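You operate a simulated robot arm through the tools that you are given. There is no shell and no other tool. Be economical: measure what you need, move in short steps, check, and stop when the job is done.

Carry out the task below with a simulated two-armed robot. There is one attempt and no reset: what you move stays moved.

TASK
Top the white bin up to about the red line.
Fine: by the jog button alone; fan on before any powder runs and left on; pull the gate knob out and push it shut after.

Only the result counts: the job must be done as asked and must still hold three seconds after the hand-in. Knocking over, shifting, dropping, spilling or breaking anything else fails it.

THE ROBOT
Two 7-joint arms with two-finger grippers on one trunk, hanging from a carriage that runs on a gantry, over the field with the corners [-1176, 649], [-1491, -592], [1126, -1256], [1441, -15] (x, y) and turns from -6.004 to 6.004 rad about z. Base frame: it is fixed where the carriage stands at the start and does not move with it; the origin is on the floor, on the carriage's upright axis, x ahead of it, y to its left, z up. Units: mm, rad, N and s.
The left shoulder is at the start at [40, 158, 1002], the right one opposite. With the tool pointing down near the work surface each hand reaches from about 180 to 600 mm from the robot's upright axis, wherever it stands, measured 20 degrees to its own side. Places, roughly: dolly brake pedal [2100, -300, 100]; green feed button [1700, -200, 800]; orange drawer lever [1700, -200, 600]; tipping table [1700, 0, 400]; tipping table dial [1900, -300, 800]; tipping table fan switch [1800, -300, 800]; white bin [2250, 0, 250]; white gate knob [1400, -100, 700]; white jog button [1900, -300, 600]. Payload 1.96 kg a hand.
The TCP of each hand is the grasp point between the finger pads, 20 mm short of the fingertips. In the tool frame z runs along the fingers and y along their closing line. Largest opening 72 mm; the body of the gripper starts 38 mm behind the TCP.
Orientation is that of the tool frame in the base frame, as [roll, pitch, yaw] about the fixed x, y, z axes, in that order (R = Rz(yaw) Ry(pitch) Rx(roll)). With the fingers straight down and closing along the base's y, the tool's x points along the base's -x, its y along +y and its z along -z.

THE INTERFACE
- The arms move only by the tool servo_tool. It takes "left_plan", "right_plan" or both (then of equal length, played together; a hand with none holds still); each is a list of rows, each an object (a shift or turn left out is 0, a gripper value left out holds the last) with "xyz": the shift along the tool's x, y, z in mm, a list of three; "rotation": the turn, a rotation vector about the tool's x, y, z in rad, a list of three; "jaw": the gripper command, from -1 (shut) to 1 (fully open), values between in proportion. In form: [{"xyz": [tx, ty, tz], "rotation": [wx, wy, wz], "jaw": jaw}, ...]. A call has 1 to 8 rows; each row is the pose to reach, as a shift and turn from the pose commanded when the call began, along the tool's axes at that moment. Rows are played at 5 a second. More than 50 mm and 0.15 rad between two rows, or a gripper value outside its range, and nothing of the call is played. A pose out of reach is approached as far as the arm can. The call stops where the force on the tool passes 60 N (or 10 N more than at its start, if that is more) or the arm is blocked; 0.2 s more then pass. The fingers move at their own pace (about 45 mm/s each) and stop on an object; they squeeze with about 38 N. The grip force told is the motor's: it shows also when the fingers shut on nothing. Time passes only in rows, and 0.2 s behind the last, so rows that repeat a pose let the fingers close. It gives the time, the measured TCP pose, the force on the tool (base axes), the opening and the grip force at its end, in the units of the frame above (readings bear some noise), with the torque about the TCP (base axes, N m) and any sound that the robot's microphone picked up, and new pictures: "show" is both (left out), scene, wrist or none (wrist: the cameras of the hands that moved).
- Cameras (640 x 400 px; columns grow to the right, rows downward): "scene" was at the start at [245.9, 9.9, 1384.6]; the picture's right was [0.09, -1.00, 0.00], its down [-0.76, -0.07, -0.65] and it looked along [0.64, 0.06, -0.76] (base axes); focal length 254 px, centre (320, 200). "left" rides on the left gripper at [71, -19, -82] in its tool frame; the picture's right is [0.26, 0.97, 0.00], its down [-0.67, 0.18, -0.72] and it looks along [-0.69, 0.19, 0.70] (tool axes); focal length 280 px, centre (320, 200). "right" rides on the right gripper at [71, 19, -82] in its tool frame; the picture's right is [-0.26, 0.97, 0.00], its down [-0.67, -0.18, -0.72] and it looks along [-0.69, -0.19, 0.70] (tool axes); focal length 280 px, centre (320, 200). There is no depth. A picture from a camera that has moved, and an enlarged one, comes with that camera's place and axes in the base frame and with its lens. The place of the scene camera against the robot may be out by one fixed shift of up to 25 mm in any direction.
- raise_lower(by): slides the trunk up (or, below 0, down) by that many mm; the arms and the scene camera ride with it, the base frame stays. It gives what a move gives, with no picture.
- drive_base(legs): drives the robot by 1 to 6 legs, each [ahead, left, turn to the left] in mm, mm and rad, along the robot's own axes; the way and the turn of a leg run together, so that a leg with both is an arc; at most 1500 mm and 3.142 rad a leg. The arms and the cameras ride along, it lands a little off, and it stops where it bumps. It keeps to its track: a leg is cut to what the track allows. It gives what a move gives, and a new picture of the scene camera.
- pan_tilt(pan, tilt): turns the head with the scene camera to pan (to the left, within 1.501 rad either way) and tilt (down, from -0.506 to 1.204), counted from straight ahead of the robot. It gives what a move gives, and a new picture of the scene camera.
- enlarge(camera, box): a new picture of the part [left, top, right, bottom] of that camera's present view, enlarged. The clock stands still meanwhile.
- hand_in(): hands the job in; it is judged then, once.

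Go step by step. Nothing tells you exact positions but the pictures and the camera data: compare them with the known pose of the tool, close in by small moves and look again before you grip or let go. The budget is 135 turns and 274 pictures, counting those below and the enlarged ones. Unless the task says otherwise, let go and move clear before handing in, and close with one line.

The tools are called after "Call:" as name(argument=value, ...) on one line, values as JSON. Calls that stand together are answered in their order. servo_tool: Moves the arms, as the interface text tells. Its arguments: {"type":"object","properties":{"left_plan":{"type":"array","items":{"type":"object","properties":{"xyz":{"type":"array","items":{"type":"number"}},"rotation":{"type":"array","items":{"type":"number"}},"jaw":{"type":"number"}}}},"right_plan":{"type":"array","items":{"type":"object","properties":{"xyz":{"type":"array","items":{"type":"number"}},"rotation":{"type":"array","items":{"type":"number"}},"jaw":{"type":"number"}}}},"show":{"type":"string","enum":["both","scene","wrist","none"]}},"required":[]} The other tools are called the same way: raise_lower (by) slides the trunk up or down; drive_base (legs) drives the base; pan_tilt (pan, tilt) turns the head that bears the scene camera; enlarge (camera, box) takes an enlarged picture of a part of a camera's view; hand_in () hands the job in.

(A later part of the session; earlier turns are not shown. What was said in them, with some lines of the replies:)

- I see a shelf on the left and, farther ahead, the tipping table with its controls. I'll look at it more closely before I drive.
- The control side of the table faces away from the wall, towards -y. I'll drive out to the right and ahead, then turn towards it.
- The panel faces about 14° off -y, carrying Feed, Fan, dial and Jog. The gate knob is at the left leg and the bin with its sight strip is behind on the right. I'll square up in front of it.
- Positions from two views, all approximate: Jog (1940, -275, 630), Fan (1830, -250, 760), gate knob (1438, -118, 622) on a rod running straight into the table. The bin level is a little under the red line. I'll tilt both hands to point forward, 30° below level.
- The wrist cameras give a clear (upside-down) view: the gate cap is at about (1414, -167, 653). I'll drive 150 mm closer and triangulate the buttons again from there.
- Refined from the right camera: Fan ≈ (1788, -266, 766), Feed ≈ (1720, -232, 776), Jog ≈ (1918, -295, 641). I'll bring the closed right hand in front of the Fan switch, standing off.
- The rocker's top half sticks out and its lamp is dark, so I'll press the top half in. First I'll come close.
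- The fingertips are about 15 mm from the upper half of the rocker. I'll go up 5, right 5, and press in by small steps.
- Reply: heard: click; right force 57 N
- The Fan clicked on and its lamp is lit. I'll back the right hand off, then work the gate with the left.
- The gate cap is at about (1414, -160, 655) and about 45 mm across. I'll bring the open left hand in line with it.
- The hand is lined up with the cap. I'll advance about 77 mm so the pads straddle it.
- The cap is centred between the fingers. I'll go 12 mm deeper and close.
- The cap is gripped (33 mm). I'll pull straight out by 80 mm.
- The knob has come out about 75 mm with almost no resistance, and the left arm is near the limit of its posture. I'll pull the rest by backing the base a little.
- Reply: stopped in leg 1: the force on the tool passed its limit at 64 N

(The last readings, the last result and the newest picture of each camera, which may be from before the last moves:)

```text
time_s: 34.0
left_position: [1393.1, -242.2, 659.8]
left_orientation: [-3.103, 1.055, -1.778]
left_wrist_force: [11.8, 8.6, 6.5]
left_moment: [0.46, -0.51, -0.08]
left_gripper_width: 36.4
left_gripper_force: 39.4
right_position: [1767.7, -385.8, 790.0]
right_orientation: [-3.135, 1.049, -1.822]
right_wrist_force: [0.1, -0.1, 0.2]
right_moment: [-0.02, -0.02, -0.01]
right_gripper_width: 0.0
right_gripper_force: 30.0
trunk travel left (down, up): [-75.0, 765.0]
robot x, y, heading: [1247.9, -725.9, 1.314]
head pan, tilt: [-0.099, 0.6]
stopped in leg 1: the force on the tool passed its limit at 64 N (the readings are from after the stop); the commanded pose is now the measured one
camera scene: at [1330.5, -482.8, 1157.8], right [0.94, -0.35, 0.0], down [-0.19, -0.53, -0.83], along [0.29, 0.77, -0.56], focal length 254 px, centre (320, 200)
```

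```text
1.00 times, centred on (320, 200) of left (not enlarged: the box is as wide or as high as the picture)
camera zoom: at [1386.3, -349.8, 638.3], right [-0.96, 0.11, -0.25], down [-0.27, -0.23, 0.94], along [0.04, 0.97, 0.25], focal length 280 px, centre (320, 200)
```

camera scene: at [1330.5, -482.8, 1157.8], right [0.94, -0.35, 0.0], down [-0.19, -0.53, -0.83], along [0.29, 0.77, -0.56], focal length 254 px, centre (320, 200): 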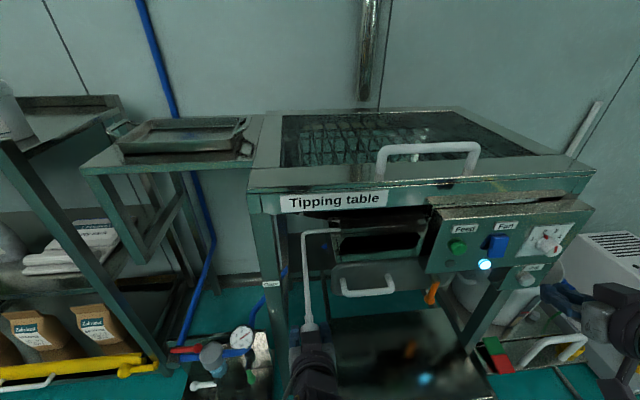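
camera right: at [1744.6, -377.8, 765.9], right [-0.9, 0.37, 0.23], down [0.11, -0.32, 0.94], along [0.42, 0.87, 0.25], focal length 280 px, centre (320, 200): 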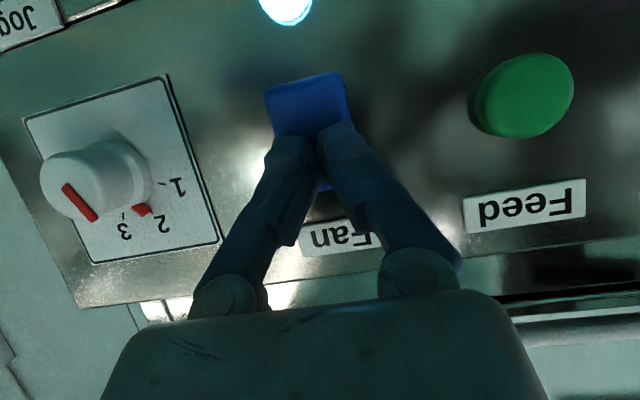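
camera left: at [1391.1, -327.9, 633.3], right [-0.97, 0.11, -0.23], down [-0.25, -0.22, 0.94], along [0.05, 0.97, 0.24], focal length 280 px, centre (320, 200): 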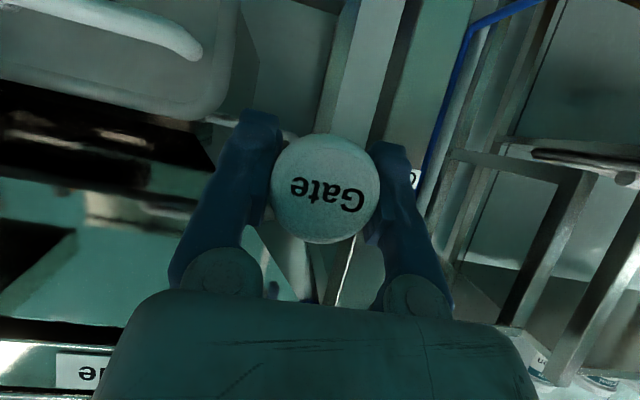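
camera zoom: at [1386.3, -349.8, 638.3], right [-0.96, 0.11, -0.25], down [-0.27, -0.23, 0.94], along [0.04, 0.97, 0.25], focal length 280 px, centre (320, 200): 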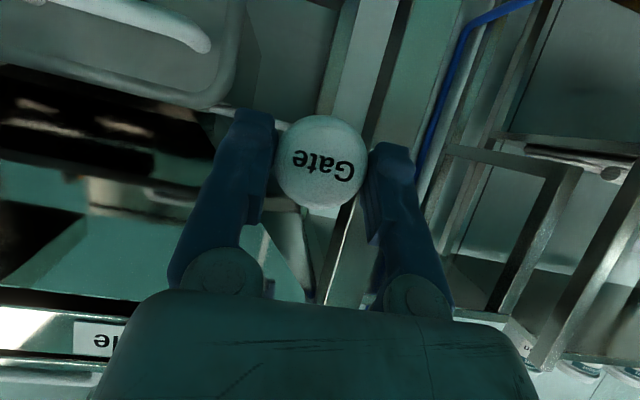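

The gate rod is at its outer stop, at 64 N. I'll open the left hand, leave it around the cap, and take the right hand to a standoff from the Jog button.

Call:
servo_tool(left_plan=[{"xyz": [0, 0, 0], "jaw": 1}, {"xyz": [0, 0, 0]}, {"xyz": [0, 0, 0]}, {"xyz": [0, 0, 0]}], right_plan=[{"xyz": [0, -30, 0]}, {"xyz": [0, -70, 0]}, {"xyz": [0, -112, 0]}, {"xyz": [0, -112, 0]}], show="both")

```text
time_s: 35.0
left_position: [1387.8, -246.0, 656.1]
left_orientation: [-3.115, 1.051, -1.791]
left_wrist_force: [0.6, -0.5, -0.5]
left_moment: [-0.03, 0.0, 0.01]
left_gripper_width: 72.1
left_gripper_force: 0.1
right_position: [1873.6, -415.6, 787.6]
right_orientation: [-3.14, 1.046, -1.825]
right_wrist_force: [0.5, 0.5, -1.7]
right_moment: [0.01, -0.03, 0.02]
right_gripper_width: 0.0
right_gripper_force: 29.7
trunk travel left (down, up): [-75.0, 765.0]
robot x, y, heading: [1246.4, -728.6, 1.317]
head pan, tilt: [-0.099, 0.6]
camera scene: at [1327.2, -484.9, 1157.0], right [0.94, -0.35, 0.0], down [-0.2, -0.53, -0.83], along [0.29, 0.77, -0.56], focal length 254 px, centre (320, 200)
camera right: at [1827.6, -514.9, 769.2], right [-0.9, 0.37, 0.23], down [0.11, -0.32, 0.94], along [0.42, 0.87, 0.25], focal length 280 px, centre (320, 200)
camera left: at [1380.8, -353.6, 636.1], right [-0.97, 0.1, -0.24], down [-0.26, -0.23, 0.94], along [0.04, 0.97, 0.25], focal length 280 px, centre (320, 200)
```

scene: 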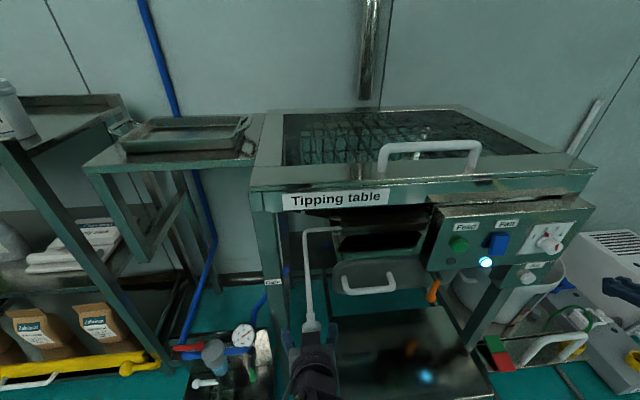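
right: 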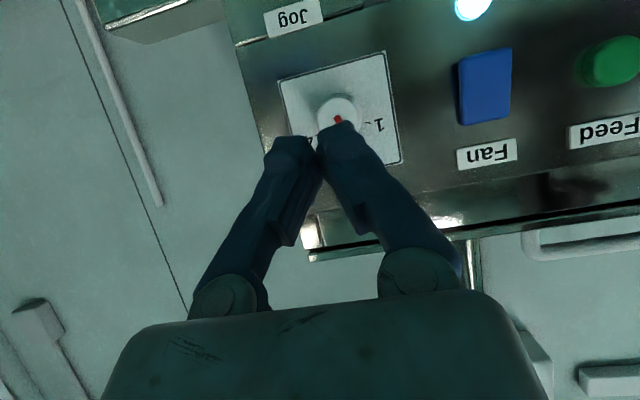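
left: 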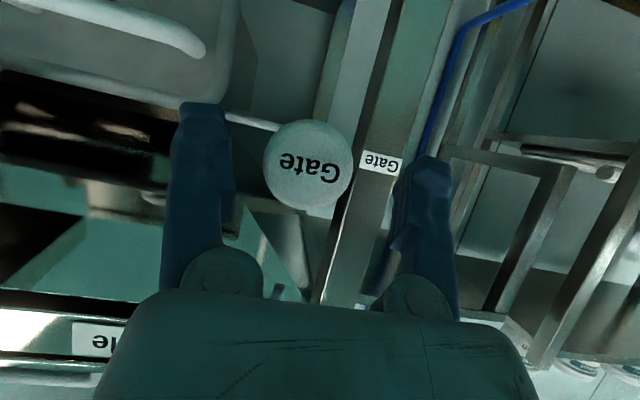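

The left hand is free around the cap. Now I'll lower the right hand to Jog height.

Call:
servo_tool(right_plan=[{"xyz": [35, -3, 20]}, {"xyz": [70, -5, 40]}, {"xyz": [100, -5, 58]}, {"xyz": [118, -5, 68]}, {"xyz": [118, -5, 68]}], show="wrist")

Call:
pan_tilt(pan=-0.5, tilt=0.6)

Call:
enlarge(camera="scene", box=[340, 160, 500, 280])

```text
time_s: 36.2
left_position: [1389.0, -246.3, 657.2]
left_orientation: [-3.115, 1.049, -1.791]
left_wrist_force: [-0.5, -0.7, 0.3]
left_moment: [0.02, 0.01, -0.03]
left_gripper_width: 72.0
left_gripper_force: 0.1
right_position: [1876.2, -418.1, 649.6]
right_orientation: [-3.141, 1.048, -1.826]
right_wrist_force: [0.4, -0.3, -0.1]
right_moment: [-0.01, 0.02, 0.02]
right_gripper_width: 0.0
right_gripper_force: 29.1
trunk travel left (down, up): [-75.0, 765.0]
robot x, y, heading: [1248.9, -725.0, 1.312]
head pan, tilt: [-0.099, 0.6]
camera right: at [1828.9, -517.2, 630.8], right [-0.9, 0.37, 0.23], down [0.11, -0.32, 0.94], along [0.42, 0.87, 0.25], focal length 280 px, centre (320, 200)
```

right: 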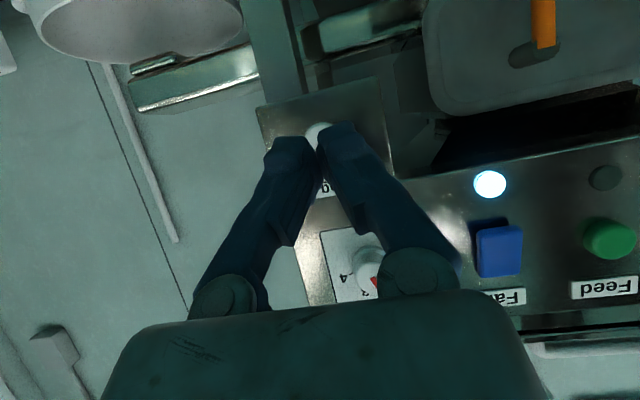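

```text
time_s: 37.0
left_position: [1388.2, -246.4, 657.1]
left_orientation: [-3.116, 1.051, -1.791]
left_wrist_force: [-0.7, 0.0, -0.2]
left_moment: [-0.01, 0.0, -0.02]
left_gripper_width: 71.9
left_gripper_force: 0.1
right_position: [1874.1, -418.2, 649.3]
right_orientation: [-3.141, 1.048, -1.827]
right_wrist_force: [-0.2, 0.0, 0.6]
right_moment: [-0.01, -0.03, 0.0]
right_gripper_width: 0.2
right_gripper_force: 29.2
trunk travel left (down, up): [-75.0, 765.0]
robot x, y, heading: [1248.2, -725.2, 1.317]
head pan, tilt: [-0.499, 0.6]
camera scene: at [1357.1, -503.6, 1157.0], right [0.73, -0.68, 0.0], down [-0.39, -0.41, -0.83], along [0.56, 0.6, -0.56], focal length 254 px, centre (320, 200)
```

scene: 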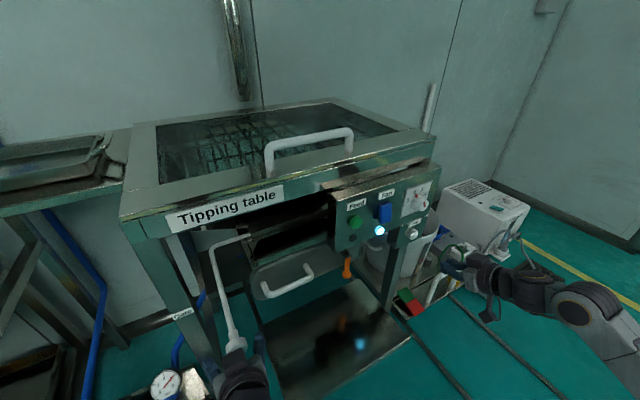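

```text
3.33 times, centred on (420, 220) of scene
camera zoom: at [1357.1, -503.6, 1157.0], right [0.73, -0.68, 0.0], down [-0.39, -0.41, -0.83], along [0.56, 0.6, -0.56], focal length 848 px, centre (-13, 133)
```

zoom: 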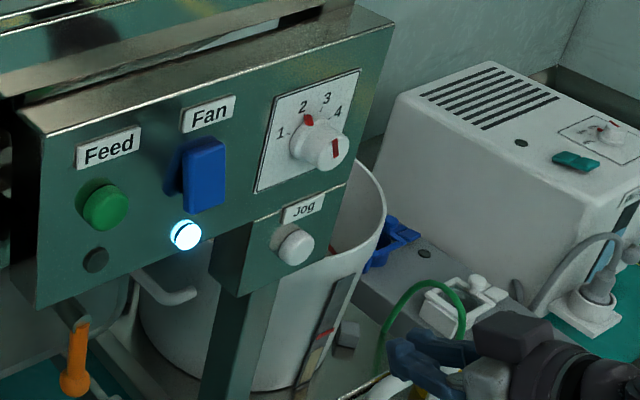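

I make Jog about u 11 mm right and 9 mm lower than my line. I'll correct that and approach to about 17 mm off.

Call:
servo_tool(right_plan=[{"xyz": [7.8, -11, 4.5]}, {"xyz": [-10, -11, 35]}, {"xyz": [-25, -11, 61]}, {"xyz": [-34.7, -11, 78]}, {"xyz": [-34.7, -11, 78]}], show="wrist")

Call:
enlarge(camera="scene", box=[360, 170, 480, 260])

```text
time_s: 38.2
left_position: [1388.8, -246.3, 657.0]
left_orientation: [-3.113, 1.05, -1.79]
left_wrist_force: [0.2, 0.5, 0.0]
left_moment: [0.0, -0.02, -0.02]
left_gripper_width: 72.3
left_gripper_force: 0.1
right_position: [1906.3, -339.5, 643.1]
right_orientation: [-3.141, 1.046, -1.824]
right_wrist_force: [0.3, -0.7, 0.0]
right_moment: [0.01, 0.0, 0.0]
right_gripper_width: 0.0
right_gripper_force: 29.2
trunk travel left (down, up): [-75.0, 765.0]
robot x, y, heading: [1247.3, -725.8, 1.316]
head pan, tilt: [-0.499, 0.6]
camera right: at [1860.3, -438.6, 624.1], right [-0.9, 0.37, 0.23], down [0.11, -0.32, 0.94], along [0.42, 0.87, 0.25], focal length 280 px, centre (320, 200)
```

right: 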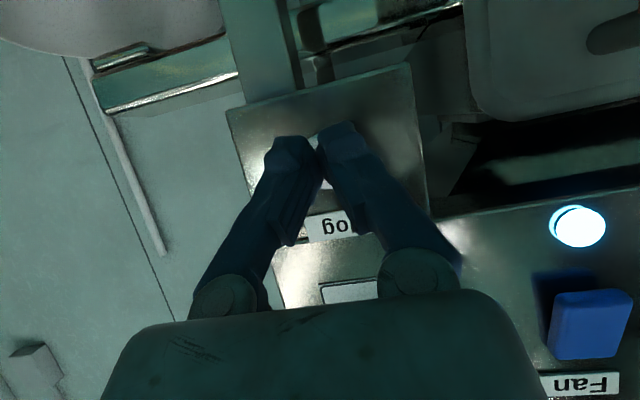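

```text
4.44 times, centred on (420, 215) of scene
camera zoom: at [1357.2, -503.9, 1156.9], right [0.73, -0.68, 0.0], down [-0.39, -0.41, -0.82], along [0.56, 0.6, -0.57], focal length 1131 px, centre (-124, 133)
```

zoom: 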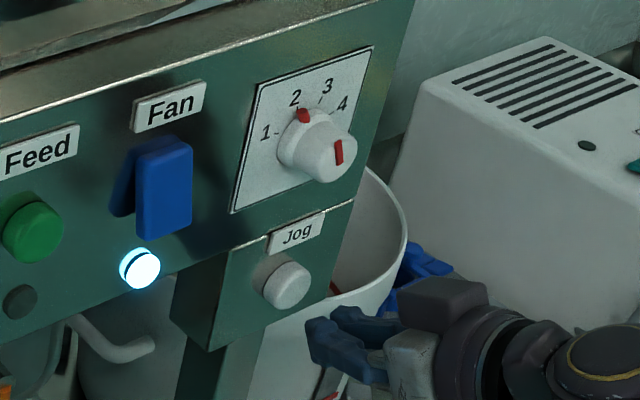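

The fingertips sit about 8 mm low, so I'll raise them. Then I'll give one short test press and back off to judge the flow.

Call:
servo_tool(right_plan=[{"xyz": [-7, 0, -4]}, {"xyz": [-13, 0, 6.4]}, {"xyz": [-16, 0, 11.6]}, {"xyz": [-18, 0, 15]}, {"xyz": [-13, 0, 6.4]}, {"xyz": [-7, 0, -4]}, {"xyz": [3, 0, -21.3]}], show="wrist")

Call:
enlarge(camera="scene", box=[360, 170, 480, 260])

```text
time_s: 39.8
left_position: [1388.0, -247.6, 655.9]
left_orientation: [-3.115, 1.05, -1.79]
left_wrist_force: [-0.9, -0.8, 0.9]
left_moment: [0.02, 0.0, 0.0]
left_gripper_width: 71.9
left_gripper_force: 0.0
right_position: [1901.7, -360.1, 649.7]
right_orientation: [-3.141, 1.046, -1.825]
right_wrist_force: [0.2, -1.0, -1.1]
right_moment: [-0.02, 0.01, 0.01]
right_gripper_width: 0.1
right_gripper_force: 29.4
trunk travel left (down, up): [-75.0, 765.0]
robot x, y, heading: [1244.6, -727.3, 1.31]
head pan, tilt: [-0.499, 0.6]
camera right: at [1857.3, -459.2, 632.3], right [-0.9, 0.37, 0.23], down [0.11, -0.32, 0.94], along [0.42, 0.87, 0.25], focal length 280 px, centre (320, 200)
```

right: 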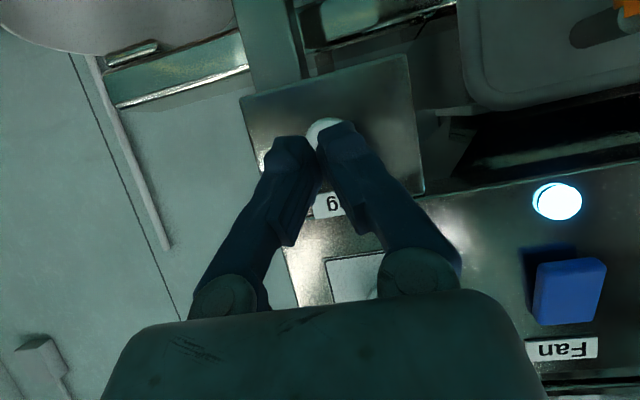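

```text
4.44 times, centred on (420, 215) of scene
camera zoom: at [1357.2, -504.5, 1156.8], right [0.73, -0.68, 0.0], down [-0.39, -0.41, -0.82], along [0.56, 0.6, -0.57], focal length 1131 px, centre (-124, 133)
```

zoom: 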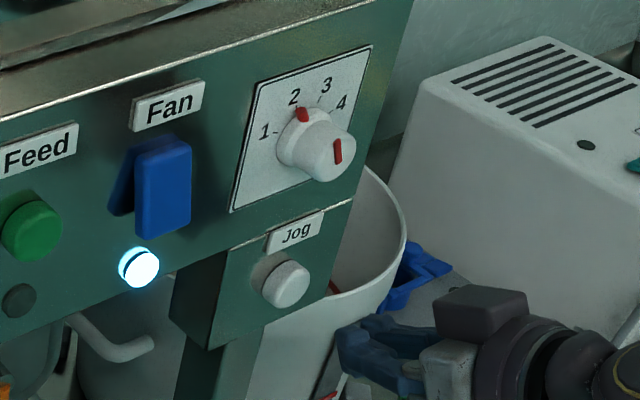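

No click, so the button wasn't reached. I'll press deeper in small steps and read the force.

Call:
servo_tool(right_plan=[{"xyz": [-10, 0, 17.3]}, {"xyz": [-19, 0, 33]}, {"xyz": [-21.5, 0, 37.2]}, {"xyz": [-23.5, 0, 40.7]}], show="wrist")

Call:
enlarge(camera="scene", box=[360, 170, 480, 260])

```text
time_s: 40.8
left_position: [1387.8, -245.9, 657.4]
left_orientation: [-3.115, 1.051, -1.792]
left_wrist_force: [0.7, 0.0, -0.5]
left_moment: [0.02, 0.01, -0.03]
left_gripper_width: 72.0
left_gripper_force: 0.1
right_position: [1916.0, -313.5, 650.0]
right_orientation: [3.14, 1.048, -1.825]
right_wrist_force: [1.1, -0.5, 1.0]
right_moment: [0.01, 0.0, 0.01]
right_gripper_width: 0.0
right_gripper_force: 29.9
trunk travel left (down, up): [-75.0, 765.0]
robot x, y, heading: [1247.1, -727.6, 1.317]
head pan, tilt: [-0.499, 0.6]
camera right: at [1869.8, -412.4, 631.3], right [-0.9, 0.37, 0.23], down [0.11, -0.32, 0.94], along [0.42, 0.87, 0.25], focal length 280 px, centre (320, 200)
```

right: 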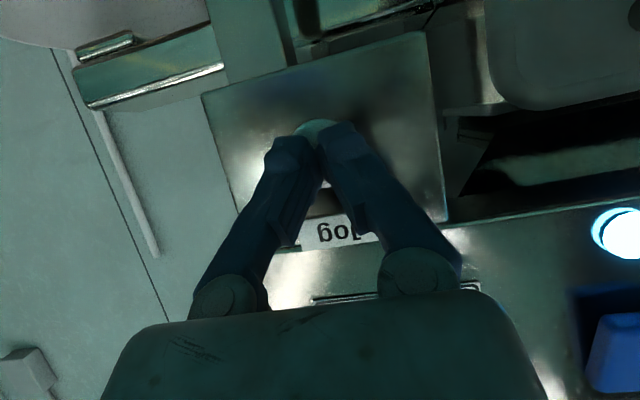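

```text
4.44 times, centred on (420, 215) of scene
camera zoom: at [1357.2, -503.4, 1157.0], right [0.73, -0.68, 0.0], down [-0.39, -0.41, -0.83], along [0.56, 0.6, -0.56], focal length 1131 px, centre (-124, 133)
```

zoom: 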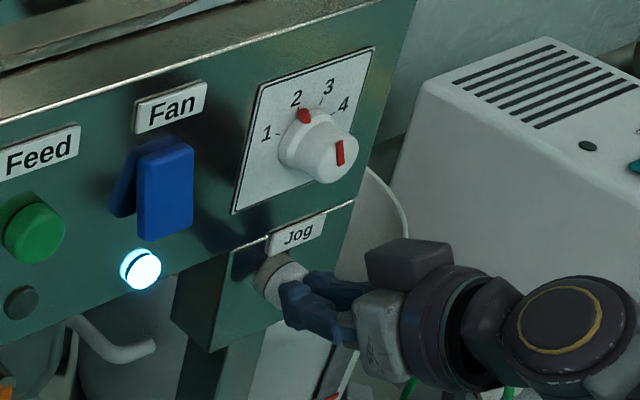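

The tips are right at the button now, centred. Pressing further in small steps.

Call:
servo_tool(right_plan=[{"xyz": [-2, 0, 3.5]}, {"xyz": [-3.5, 0, 6]}, {"xyz": [-5, 0, 8.7]}], show="none")

Call:
enlarge(camera="scene", box=[360, 170, 480, 260])

```text
time_s: 41.6
left_position: [1389.0, -248.2, 655.5]
left_orientation: [-3.114, 1.049, -1.79]
left_wrist_force: [0.6, 0.8, -0.3]
left_moment: [-0.05, 0.05, 0.02]
left_gripper_width: 72.0
left_gripper_force: 0.0
right_position: [1917.5, -306.1, 647.9]
right_orientation: [3.141, 1.044, -1.827]
right_wrist_force: [-3.3, -15.1, 5.6]
right_moment: [0.1, -0.09, 0.01]
right_gripper_width: 6.0
right_gripper_force: 29.1
trunk travel left (down, up): [-75.0, 765.0]
robot x, y, heading: [1251.2, -726.4, 1.317]
head pan, tilt: [-0.499, 0.6]
heard: click
```

```text
4.44 times, centred on (420, 215) of scene
camera zoom: at [1357.0, -506.2, 1156.6], right [0.73, -0.69, 0.0], down [-0.39, -0.41, -0.82], along [0.57, 0.6, -0.57], focal length 1131 px, centre (-124, 133)
```

zoom: 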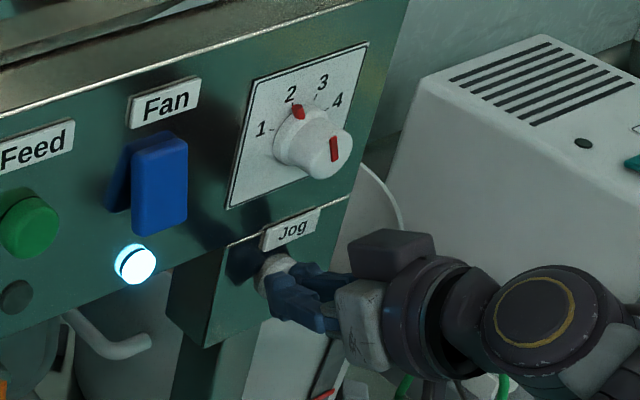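

The Jog clicked in with 15 N on it. I'll hold it briefly, then release and back off to read the sight strip.

Call:
servo_tool(right_plan=[{"xyz": [0, 0, 0]}, {"xyz": [0, 0, 0]}, {"xyz": [6, 0, -10.4]}, {"xyz": [25, 0, -43]}, {"xyz": [45, 0, -78]}], show="none")

Call:
enlarge(camera="scene", box=[390, 210, 470, 290])

```text
time_s: 42.8
left_position: [1388.7, -246.5, 656.6]
left_orientation: [-3.115, 1.048, -1.791]
left_wrist_force: [1.1, 0.3, -0.3]
left_moment: [0.06, -0.01, -0.01]
left_gripper_width: 72.1
left_gripper_force: 0.1
right_position: [1890.2, -392.9, 647.4]
right_orientation: [3.141, 1.047, -1.826]
right_wrist_force: [0.1, 0.3, 0.2]
right_moment: [0.0, 0.0, -0.01]
right_gripper_width: 0.0
right_gripper_force: 29.8
trunk travel left (down, up): [-75.0, 765.0]
robot x, y, heading: [1248.5, -723.0, 1.316]
head pan, tilt: [-0.499, 0.6]
```

```text
5.00 times, centred on (430, 250) of scene
camera zoom: at [1356.9, -504.2, 1156.8], right [0.73, -0.68, 0.0], down [-0.39, -0.41, -0.82], along [0.56, 0.6, -0.57], focal length 1272 px, centre (-230, -50)
```

zoom: 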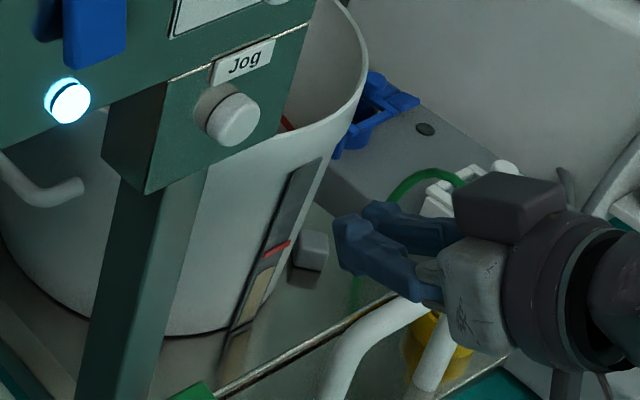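

Call:
enlarge(camera="scene", box=[430, 240, 454, 280])

```text
10.00 times, centred on (442, 260) of scene
camera zoom: at [1356.9, -504.2, 1156.8], right [0.73, -0.68, 0.0], down [-0.39, -0.41, -0.82], along [0.56, 0.6, -0.57], focal length 2544 px, centre (-900, -400)
```

zoom: 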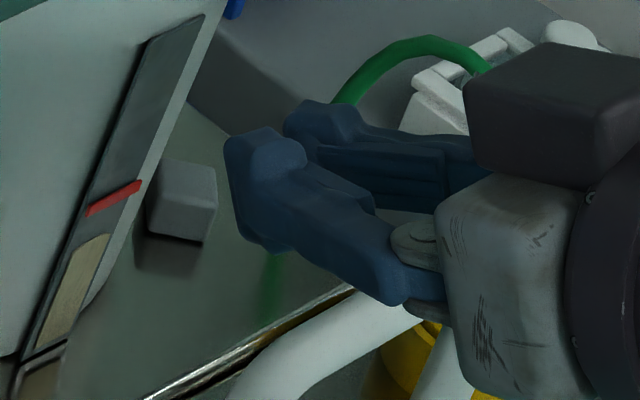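

Calibration at 10×: red line at row 198, powder top at row 242 and base at row 350. I'll press for about 0.8 s and compare.

Call:
servo_tool(right_plan=[{"xyz": [-24, 0, 41]}, {"xyz": [-39, 0, 67.6]}, {"xyz": [-45, 0, 78]}, {"xyz": [-45, 0, 78]}, {"xyz": [-45, 0, 78]}, {"xyz": [-45, 0, 78]}, {"xyz": [-33, 0, 57]}, {"xyz": [-10, 0, 17]}], show="none")

Call:
enlarge(camera="scene", box=[430, 240, 454, 280])

```text
time_s: 44.6
left_position: [1388.4, -248.6, 656.0]
left_orientation: [-3.115, 1.049, -1.791]
left_wrist_force: [0.2, -0.1, -0.2]
left_moment: [0.04, -0.01, 0.01]
left_gripper_width: 71.8
left_gripper_force: 0.0
right_position: [1897.8, -376.5, 648.1]
right_orientation: [3.14, 1.046, -1.826]
right_wrist_force: [-0.3, -0.7, 0.0]
right_moment: [0.03, 0.0, -0.03]
right_gripper_width: 0.2
right_gripper_force: 29.8
trunk travel left (down, up): [-75.0, 765.0]
robot x, y, heading: [1249.7, -724.2, 1.317]
head pan, tilt: [-0.499, 0.6]
heard: click
```

```text
10.00 times, centred on (442, 260) of scene
camera zoom: at [1356.9, -505.6, 1156.5], right [0.73, -0.68, 0.0], down [-0.39, -0.41, -0.82], along [0.56, 0.6, -0.57], focal length 2544 px, centre (-900, -400)
```

zoom: 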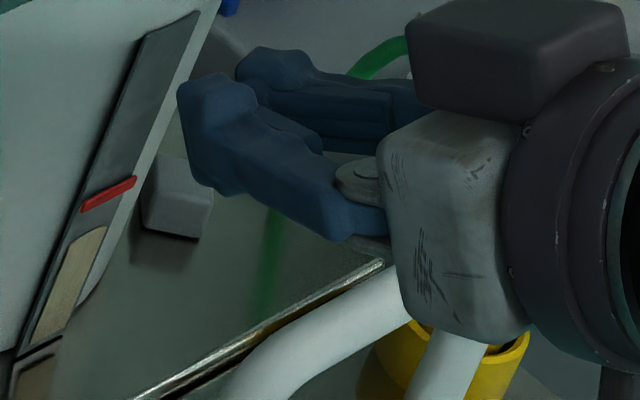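

The powder rose slightly. The flow is slow, so I'll hold the press longer, about 3 s, and check without letting go.

Call:
servo_tool(right_plan=[{"xyz": [-24, 0, 41]}, {"xyz": [-35, 0, 61]}, {"xyz": [-35, 0, 61]}, {"xyz": [-35, 0, 61]}, {"xyz": [-35, 0, 61]}, {"xyz": [-35, 0, 61]}, {"xyz": [-35, 0, 61]}, {"xyz": [-35, 0, 61]}], show="none")

Call:
servo_tool(right_plan=[{"xyz": [0, 0, 0]}, {"xyz": [0, 0, 0]}, {"xyz": [0, 0, 0]}, {"xyz": [0, 0, 0]}, {"xyz": [0, 0, 0]}, {"xyz": [0, 0, 0]}], show="none")

Call:
enlarge(camera="scene", box=[430, 240, 454, 280])

```text
time_s: 46.4
left_position: [1387.9, -249.6, 656.2]
left_orientation: [-3.116, 1.05, -1.792]
left_wrist_force: [-0.1, -0.3, -0.5]
left_moment: [-0.01, -0.03, 0.01]
left_gripper_width: 71.9
left_gripper_force: 0.0
right_position: [1915.5, -306.5, 648.4]
right_orientation: [-3.141, 1.044, -1.827]
right_wrist_force: [-1.6, -9.4, -2.3]
right_moment: [-0.05, 0.03, -0.05]
right_gripper_width: 6.2
right_gripper_force: 29.9
trunk travel left (down, up): [-75.0, 765.0]
robot x, y, heading: [1250.7, -725.3, 1.317]
head pan, tilt: [-0.499, 0.6]
heard: click
```

```text
time_s: 47.8
left_position: [1387.5, -249.3, 656.1]
left_orientation: [-3.114, 1.048, -1.789]
left_wrist_force: [-0.2, 0.2, 0.1]
left_moment: [0.01, 0.0, 0.02]
left_gripper_width: 72.0
left_gripper_force: 0.1
right_position: [1915.0, -306.2, 648.9]
right_orientation: [3.141, 1.046, -1.827]
right_wrist_force: [-1.6, -8.9, -3.0]
right_moment: [-0.04, 0.01, -0.04]
right_gripper_width: 5.9
right_gripper_force: 29.7
trunk travel left (down, up): [-75.0, 765.0]
robot x, y, heading: [1245.1, -728.0, 1.318]
head pan, tilt: [-0.499, 0.6]
```

```text
10.00 times, centred on (442, 260) of scene
camera zoom: at [1356.7, -505.7, 1156.5], right [0.73, -0.68, 0.0], down [-0.39, -0.41, -0.82], along [0.56, 0.6, -0.57], focal length 2544 px, centre (-900, -400)
```

zoom: 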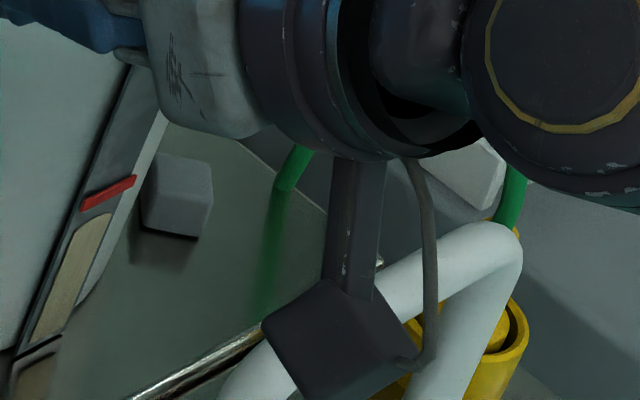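

I can see the strip while pressing. The gap to the red line shrank from about 47 to 33 px over 2.5 s. Continuing to hold.

Call:
servo_tool(right_plan=[{"xyz": [0, 0, 0]}, {"xyz": [0, 0, 0]}, {"xyz": [0, 0, 0]}, {"xyz": [0, 0, 0]}, {"xyz": [0, 0, 0]}, {"xyz": [0, 0, 0]}, {"xyz": [0, 0, 0]}, {"xyz": [0, 0, 0]}], show="none")

Call:
enlarge(camera="scene", box=[430, 240, 454, 280])

```text
time_s: 49.6
left_position: [1387.3, -249.5, 654.8]
left_orientation: [-3.115, 1.048, -1.79]
left_wrist_force: [0.2, 0.2, 0.7]
left_moment: [0.0, 0.02, -0.01]
left_gripper_width: 71.9
left_gripper_force: 0.0
right_position: [1915.1, -306.5, 648.6]
right_orientation: [-3.141, 1.045, -1.825]
right_wrist_force: [-1.7, -9.8, -0.6]
right_moment: [-0.02, 0.0, -0.06]
right_gripper_width: 6.3
right_gripper_force: 29.0
trunk travel left (down, up): [-75.0, 765.0]
robot x, y, heading: [1247.7, -724.5, 1.318]
head pan, tilt: [-0.499, 0.6]
```

```text
10.00 times, centred on (442, 260) of scene
camera zoom: at [1356.7, -505.7, 1156.5], right [0.73, -0.68, 0.0], down [-0.39, -0.41, -0.82], along [0.56, 0.6, -0.57], focal length 2544 px, centre (-900, -400)
```

zoom: 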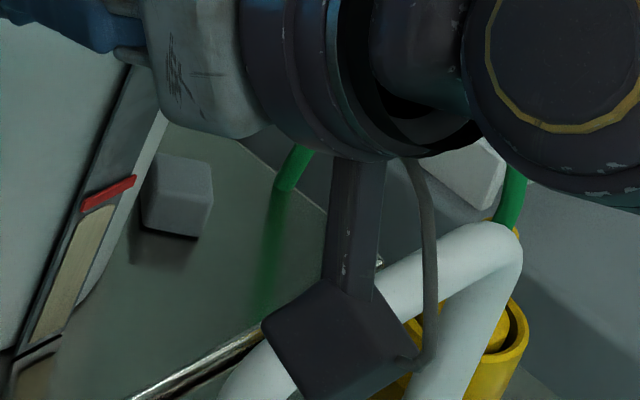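

The powder top is at about row 203 and the red line at about 183. I'll hold another 1.8 s.

Call:
servo_tool(right_plan=[{"xyz": [0, 0, 0]}, {"xyz": [0, 0, 0]}, {"xyz": [0, 0, 0]}, {"xyz": [0, 0, 0]}, {"xyz": [0, 0, 0]}, {"xyz": [0, 0, 0]}, {"xyz": [0, 0, 0]}, {"xyz": [0, 0, 0]}], show="none")

Call:
enlarge(camera="scene", box=[430, 250, 446, 262])

```text
time_s: 51.4
left_position: [1387.3, -248.9, 655.7]
left_orientation: [-3.115, 1.048, -1.791]
left_wrist_force: [-0.4, -0.5, -0.4]
left_moment: [-0.02, 0.0, 0.01]
left_gripper_width: 72.1
left_gripper_force: 0.0
right_position: [1914.7, -306.3, 648.3]
right_orientation: [3.14, 1.046, -1.826]
right_wrist_force: [-2.8, -10.2, 0.4]
right_moment: [0.0, -0.01, -0.01]
right_gripper_width: 6.0
right_gripper_force: 29.6
trunk travel left (down, up): [-75.0, 765.0]
robot x, y, heading: [1249.7, -728.7, 1.314]
head pan, tilt: [-0.499, 0.6]
```

```text
16.00 times, centred on (438, 256) of scene
camera zoom: at [1356.7, -505.7, 1156.5], right [0.73, -0.68, 0.0], down [-0.39, -0.41, -0.82], along [0.56, 0.6, -0.57], focal length 4071 px, centre (-1568, -696)
```

zoom: 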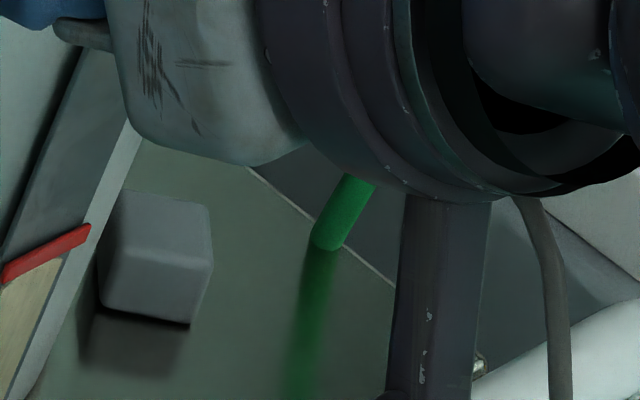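

The powder is just under the red band. I'll hold about 1.4 s more, then look.

Call:
servo_tool(right_plan=[{"xyz": [0, 0, 0]}, {"xyz": [0, 0, 0]}, {"xyz": [0, 0, 0]}, {"xyz": [0, 0, 0]}, {"xyz": [0, 0, 0]}, {"xyz": [0, 0, 0]}], show="none")

Call:
enlarge(camera="scene", box=[430, 250, 446, 262])

```text
time_s: 52.8
left_position: [1388.0, -249.8, 655.6]
left_orientation: [-3.115, 1.049, -1.791]
left_wrist_force: [0.4, -1.4, 0.7]
left_moment: [-0.01, -0.01, 0.0]
left_gripper_width: 71.9
left_gripper_force: 0.1
right_position: [1915.6, -305.4, 649.7]
right_orientation: [3.141, 1.044, -1.826]
right_wrist_force: [-3.5, -11.0, 1.0]
right_moment: [0.01, -0.01, -0.04]
right_gripper_width: 6.0
right_gripper_force: 29.7
trunk travel left (down, up): [-75.0, 765.0]
robot x, y, heading: [1249.6, -726.4, 1.32]
head pan, tilt: [-0.499, 0.6]
```

```text
16.00 times, centred on (438, 256) of scene
camera zoom: at [1356.7, -505.7, 1156.5], right [0.73, -0.68, 0.0], down [-0.39, -0.41, -0.82], along [0.56, 0.6, -0.57], focal length 4071 px, centre (-1568, -696)
```

zoom: 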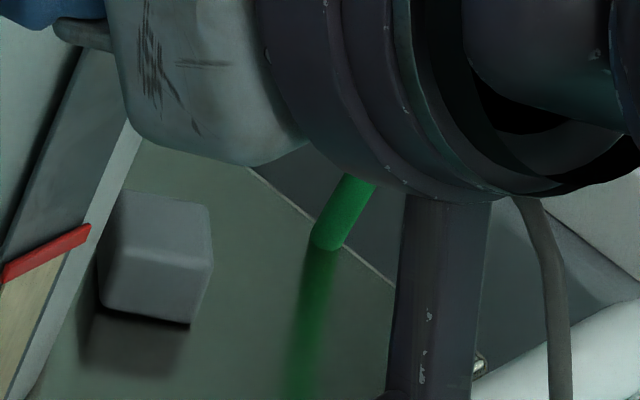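

The powder has reached the lower edge of the red band. I'll hold 0.8 s more, then release and back away.

Call:
servo_tool(right_plan=[{"xyz": [0, 0, 0]}, {"xyz": [0, 0, 0]}, {"xyz": [0, 0, 0]}, {"xyz": [0, 0, 0]}, {"xyz": [6, 0, -10.4]}, {"xyz": [25, 0, -43]}, {"xyz": [45, 0, -78]}, {"xyz": [45, 0, -78]}], show="none")

Call:
enlarge(camera="scene", box=[390, 220, 454, 260])

Call:
enlarge(camera="scene", box=[430, 250, 446, 262])

```text
time_s: 54.6
left_position: [1387.7, -246.2, 657.8]
left_orientation: [-3.115, 1.05, -1.791]
left_wrist_force: [-0.1, -0.1, 0.7]
left_moment: [-0.02, -0.03, 0.02]
left_gripper_width: 72.1
left_gripper_force: 0.1
right_position: [1893.2, -388.3, 648.4]
right_orientation: [-3.141, 1.047, -1.826]
right_wrist_force: [1.1, -0.4, -0.2]
right_moment: [-0.03, 0.01, -0.01]
right_gripper_width: 0.3
right_gripper_force: 29.4
trunk travel left (down, up): [-75.0, 765.0]
robot x, y, heading: [1247.0, -723.4, 1.319]
head pan, tilt: [-0.499, 0.6]
```

```text
10.00 times, centred on (422, 240) of scene
camera zoom: at [1357.2, -503.2, 1157.1], right [0.73, -0.68, 0.0], down [-0.39, -0.41, -0.83], along [0.56, 0.6, -0.56], focal length 2544 px, centre (-700, -200)
```

zoom: 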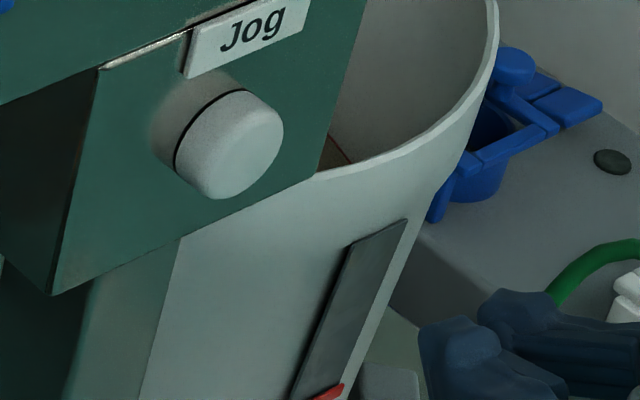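

```text
16.00 times, centred on (438, 256) of scene
camera zoom: at [1357.2, -503.2, 1157.1], right [0.73, -0.68, 0.0], down [-0.39, -0.41, -0.83], along [0.56, 0.6, -0.56], focal length 4071 px, centre (-1568, -696)
```

zoom: 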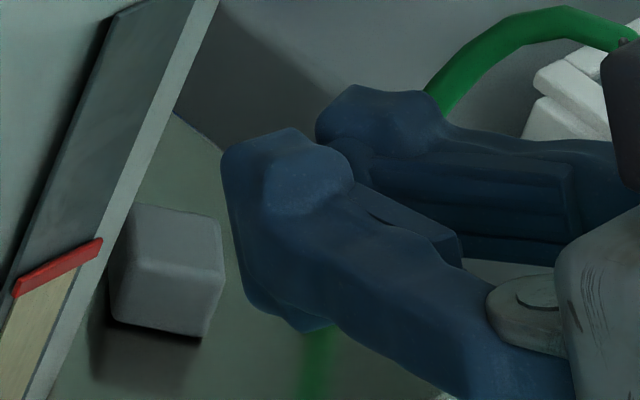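

The powder now sits at the red line. Next I'll shut the gate: the left hand goes 22 mm deeper over the cap and grips.

Call:
servo_tool(left_plan=[{"xyz": [-6, 0, 10]}, {"xyz": [-11, 0, 19]}, {"xyz": [-11, 0, 19], "jaw": -1}, {"xyz": [-11, 0, 19]}, {"xyz": [-11, 0, 19]}, {"xyz": [-11, 0, 19]}, {"xyz": [-11, 0, 19]}], show="wrist")

```text
time_s: 56.2
left_position: [1396.4, -223.7, 655.7]
left_orientation: [-3.112, 1.048, -1.789]
left_wrist_force: [10.2, 0.7, -5.1]
left_moment: [0.12, -0.07, -0.17]
left_gripper_width: 33.3
left_gripper_force: 40.3
right_position: [1895.8, -390.0, 649.4]
right_orientation: [-3.137, 1.047, -1.822]
right_wrist_force: [0.3, 0.0, -0.6]
right_moment: [-0.02, 0.02, -0.03]
right_gripper_width: 0.1
right_gripper_force: 29.0
trunk travel left (down, up): [-75.0, 765.0]
robot x, y, heading: [1244.7, -725.0, 1.313]
head pan, tilt: [-0.499, 0.6]
camera left: at [1390.3, -332.5, 635.7], right [-0.96, 0.11, -0.24], down [-0.26, -0.23, 0.94], along [0.04, 0.97, 0.25], focal length 280 px, centre (320, 200)
```

left: 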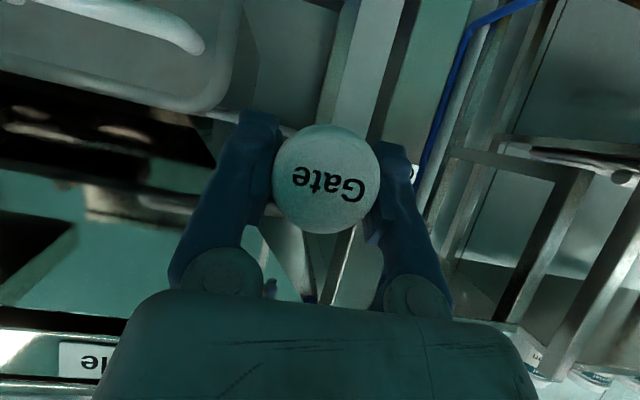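

Gripped. I'll push the rod straight back in.

Call:
servo_tool(left_plan=[{"xyz": [-7, -0.5, 12]}, {"xyz": [-14, -1, 24]}, {"xyz": [-21, -2, 36]}, {"xyz": [-28, -2.5, 48]}, {"xyz": [-35, -3, 61]}, {"xyz": [-40.5, -3.5, 70]}, {"xyz": [-43, -3.5, 74.5]}, {"xyz": [-45.5, -3.5, 79]}], show="wrist")

Call:
pan_tilt(pan=-0.1, tilt=0.6)

Call:
enlarge(camera="scene", box=[240, 220, 400, 320])

```text
time_s: 58.0
left_position: [1417.8, -146.0, 656.3]
left_orientation: [-3.113, 1.047, -1.791]
left_wrist_force: [-5.1, -37.3, 15.0]
left_moment: [-0.11, -0.04, 0.04]
left_gripper_width: 33.8
left_gripper_force: 39.6
right_position: [1890.9, -397.9, 646.1]
right_orientation: [-3.14, 1.043, -1.824]
right_wrist_force: [-0.1, 0.5, 0.3]
right_moment: [0.03, 0.0, 0.01]
right_gripper_width: 0.1
right_gripper_force: 29.9
trunk travel left (down, up): [-75.0, 765.0]
robot x, y, heading: [1251.3, -723.3, 1.321]
head pan, tilt: [-0.499, 0.6]
camera left: at [1410.3, -254.1, 635.6], right [-0.96, 0.11, -0.24], down [-0.26, -0.23, 0.94], along [0.04, 0.97, 0.25], focal length 280 px, centre (320, 200)
```

left: 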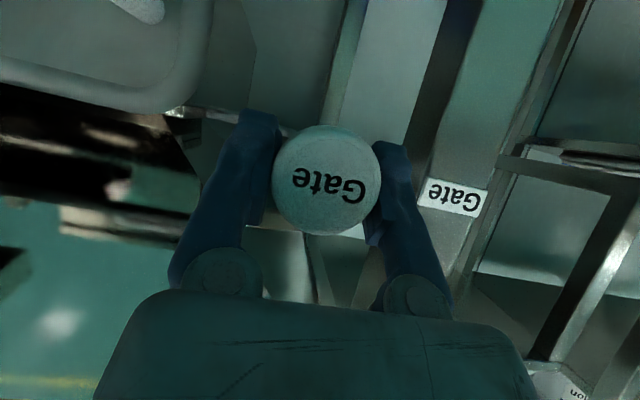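

```text
time_s: 58.9
left_position: [1417.4, -145.1, 654.4]
left_orientation: [-3.115, 1.047, -1.789]
left_wrist_force: [-2.5, -35.8, 20.7]
left_moment: [-0.08, -0.07, 0.0]
left_gripper_width: 33.1
left_gripper_force: 40.0
right_position: [1892.8, -397.2, 647.4]
right_orientation: [-3.14, 1.042, -1.826]
right_wrist_force: [-0.4, 1.0, -0.4]
right_moment: [0.0, -0.01, 0.0]
right_gripper_width: 0.0
right_gripper_force: 29.8
trunk travel left (down, up): [-75.0, 765.0]
robot x, y, heading: [1243.6, -723.9, 1.319]
head pan, tilt: [-0.099, 0.6]
camera scene: at [1327.2, -490.9, 1155.9], right [0.94, -0.35, 0.0], down [-0.2, -0.53, -0.82], along [0.29, 0.77, -0.57], focal length 254 px, centre (320, 200)
```

scene: 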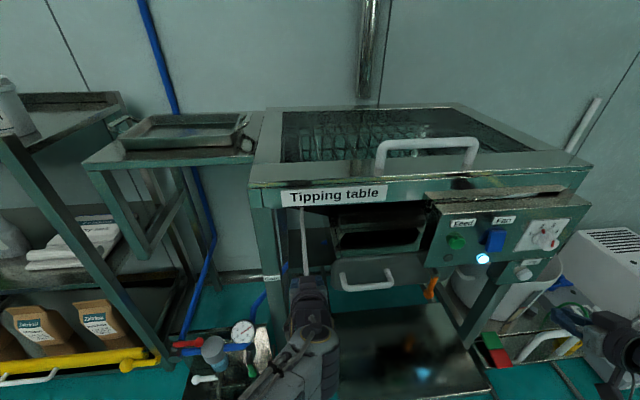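

```text
4.00 times, centred on (320, 270) of scene
camera zoom: at [1327.2, -490.9, 1155.9], right [0.94, -0.35, 0.0], down [-0.2, -0.53, -0.82], along [0.29, 0.77, -0.57], focal length 1018 px, centre (320, -80)
```

zoom: 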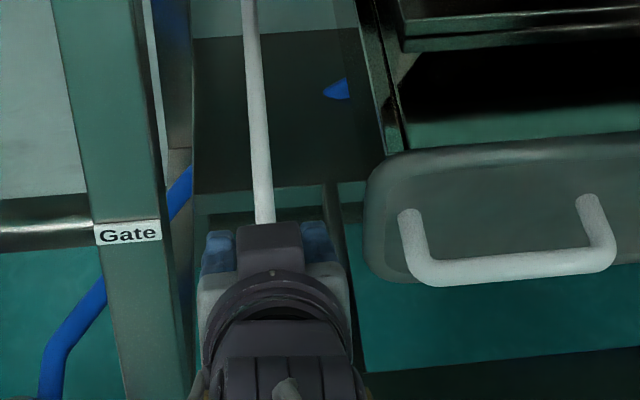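

The rod is hard against its inner stop, with the hand back where it first gripped. I'll open and withdraw the left hand, and move the right hand back too.

Call:
servo_tool(left_plan=[{"xyz": [2, 0, -3.5], "jaw": 1}, {"xyz": [2, 0, -3.5]}, {"xyz": [2, 0, -3.5]}, {"xyz": [2, 0, -3.5]}, {"xyz": [15, 0, -26]}, {"xyz": [30, 0, -52]}, {"xyz": [35, 0, -61]}], show="none")

Call:
drive_base(legs=[[-120, 0, 0]])

Call:
enlarge(camera="left", box=[0, 0, 640, 400])

Call:
pan_tilt(pan=-0.5, tilt=0.6)

Call:
enlarge(camera="scene", box=[340, 140, 500, 260])

```text
time_s: 60.5
left_position: [1401.3, -204.9, 657.9]
left_orientation: [-3.116, 1.051, -1.792]
left_wrist_force: [0.9, 0.0, -0.1]
left_moment: [0.02, -0.01, -0.01]
left_gripper_width: 71.8
left_gripper_force: 0.1
right_position: [1892.5, -389.8, 648.5]
right_orientation: [-3.141, 1.047, -1.825]
right_wrist_force: [-0.2, 0.3, 0.4]
right_moment: [0.0, -0.01, -0.03]
right_gripper_width: 0.0
right_gripper_force: 29.7
trunk travel left (down, up): [-75.0, 765.0]
robot x, y, heading: [1245.0, -721.5, 1.318]
head pan, tilt: [-0.099, 0.6]
```

```text
time_s: 61.8
left_position: [1368.5, -318.8, 657.3]
left_orientation: [-3.115, 1.05, -1.788]
left_wrist_force: [-0.2, -0.5, -0.4]
left_moment: [-0.01, -0.03, -0.01]
left_gripper_width: 72.1
left_gripper_force: 0.0
right_position: [1861.2, -500.6, 647.8]
right_orientation: [3.141, 1.046, -1.819]
right_wrist_force: [-0.2, 0.9, 0.4]
right_moment: [-0.03, 0.0, 0.03]
right_gripper_width: 0.0
right_gripper_force: 29.7
trunk travel left (down, up): [-75.0, 765.0]
robot x, y, heading: [1215.0, -840.4, 1.322]
head pan, tilt: [-0.099, 0.6]
camera scene: at [1296.5, -600.3, 1157.1], right [0.94, -0.34, 0.0], down [-0.19, -0.53, -0.83], along [0.28, 0.78, -0.56], focal length 254 px, centre (320, 200)
```

scene: 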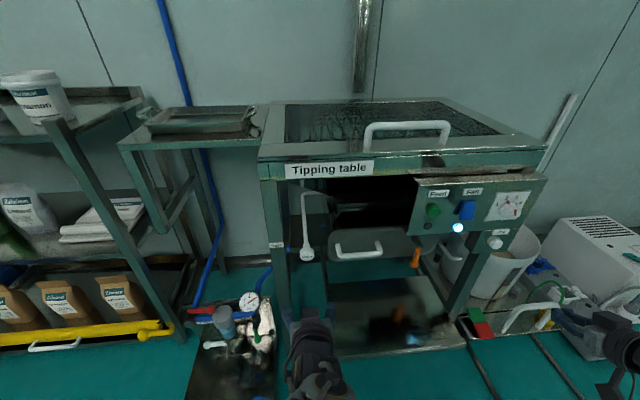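

```text
1.00 times, centred on (320, 200) of left (not enlarged: the box is as wide or as high as the picture)
camera zoom: at [1362.1, -426.9, 637.0], right [-0.97, 0.1, -0.24], down [-0.26, -0.23, 0.94], along [0.04, 0.97, 0.25], focal length 280 px, centre (320, 200)
```

zoom: 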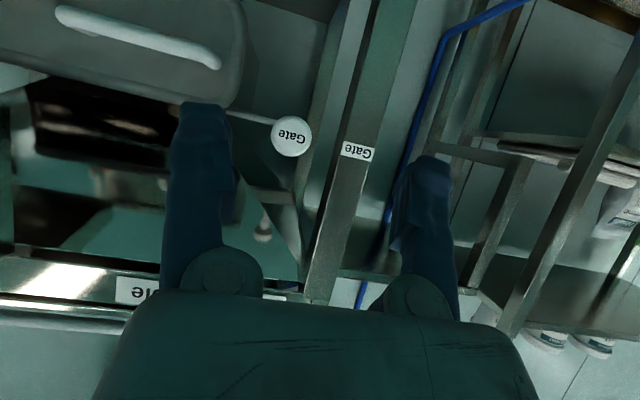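

```text
time_s: 62.6
left_position: [1369.3, -319.6, 657.7]
left_orientation: [-3.116, 1.05, -1.787]
left_wrist_force: [0.5, 0.5, -0.1]
left_moment: [-0.02, -0.04, -0.01]
left_gripper_width: 72.0
left_gripper_force: 0.0
right_position: [1861.6, -500.3, 648.7]
right_orientation: [-3.141, 1.046, -1.821]
right_wrist_force: [1.0, 0.3, 0.0]
right_moment: [0.04, -0.01, -0.03]
right_gripper_width: 0.0
right_gripper_force: 29.9
trunk travel left (down, up): [-75.0, 765.0]
robot x, y, heading: [1218.6, -840.7, 1.324]
head pan, tilt: [-0.499, 0.6]
camera scene: at [1326.3, -618.7, 1157.0], right [0.73, -0.68, 0.0], down [-0.38, -0.41, -0.83], along [0.56, 0.6, -0.56], focal length 254 px, centre (320, 200)
```

scene: 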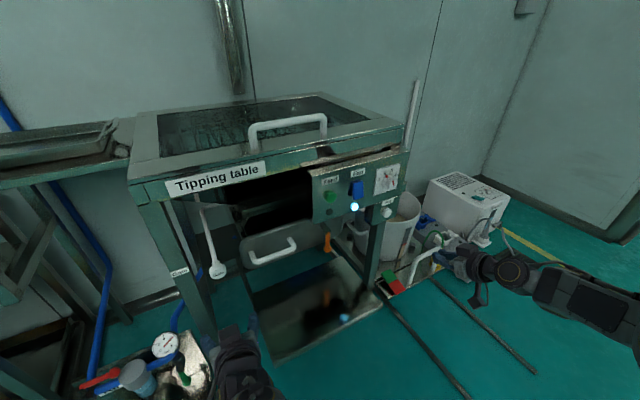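

```text
3.33 times, centred on (420, 200) of scene
camera zoom: at [1326.3, -618.7, 1157.0], right [0.73, -0.68, 0.0], down [-0.38, -0.41, -0.83], along [0.56, 0.6, -0.56], focal length 848 px, centre (-13, 200)
```

zoom: 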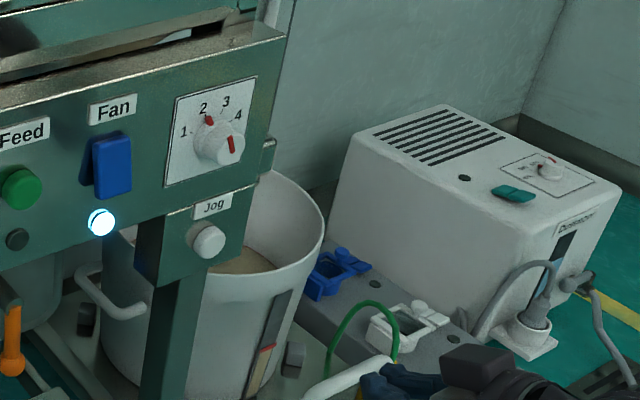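

Call:
enlarge(camera="scene", box=[396, 236, 428, 260])

Call:
enlarge(camera="scene", box=[380, 190, 428, 220])

```text
16.00 times, centred on (412, 248) of scene
camera zoom: at [1326.3, -618.7, 1157.0], right [0.73, -0.68, 0.0], down [-0.38, -0.41, -0.83], along [0.56, 0.6, -0.56], focal length 4071 px, centre (-1152, -568)
```

zoom: 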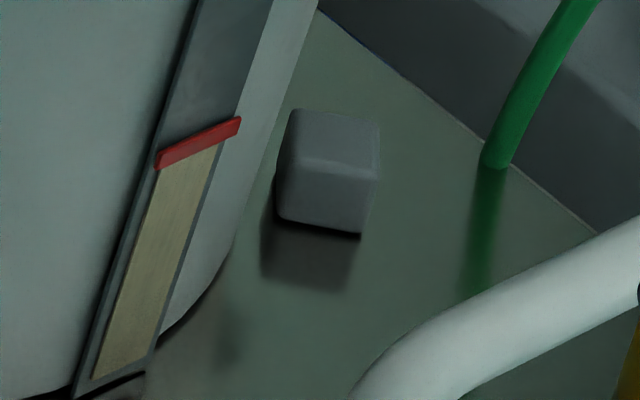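

```text
13.33 times, centred on (404, 205) of scene
camera zoom: at [1326.3, -618.7, 1157.0], right [0.73, -0.68, 0.0], down [-0.38, -0.41, -0.83], along [0.56, 0.6, -0.56], focal length 3393 px, centre (-800, 133)
```

zoom: 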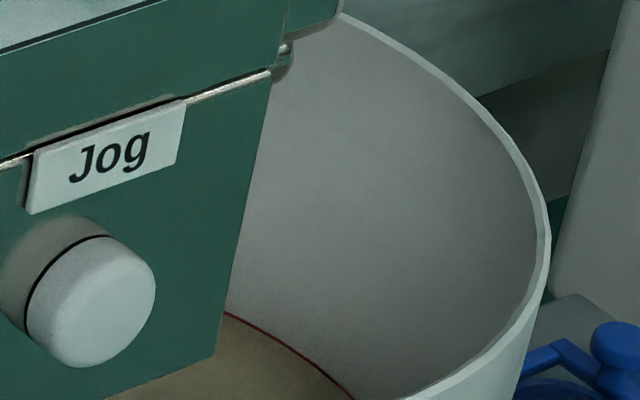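

The powder meets the red ring inside the bin and the red mark on the sight strip. The fan is on, the gate is shut and both hands are clear, so I'm handing in.

Call:
hand_in()

```text
The job is handed in.
```

The white bin is topped up to about the red line using only the jog button; the fan went on before any powder ran and is still on, and the gate knob is pushed shut.
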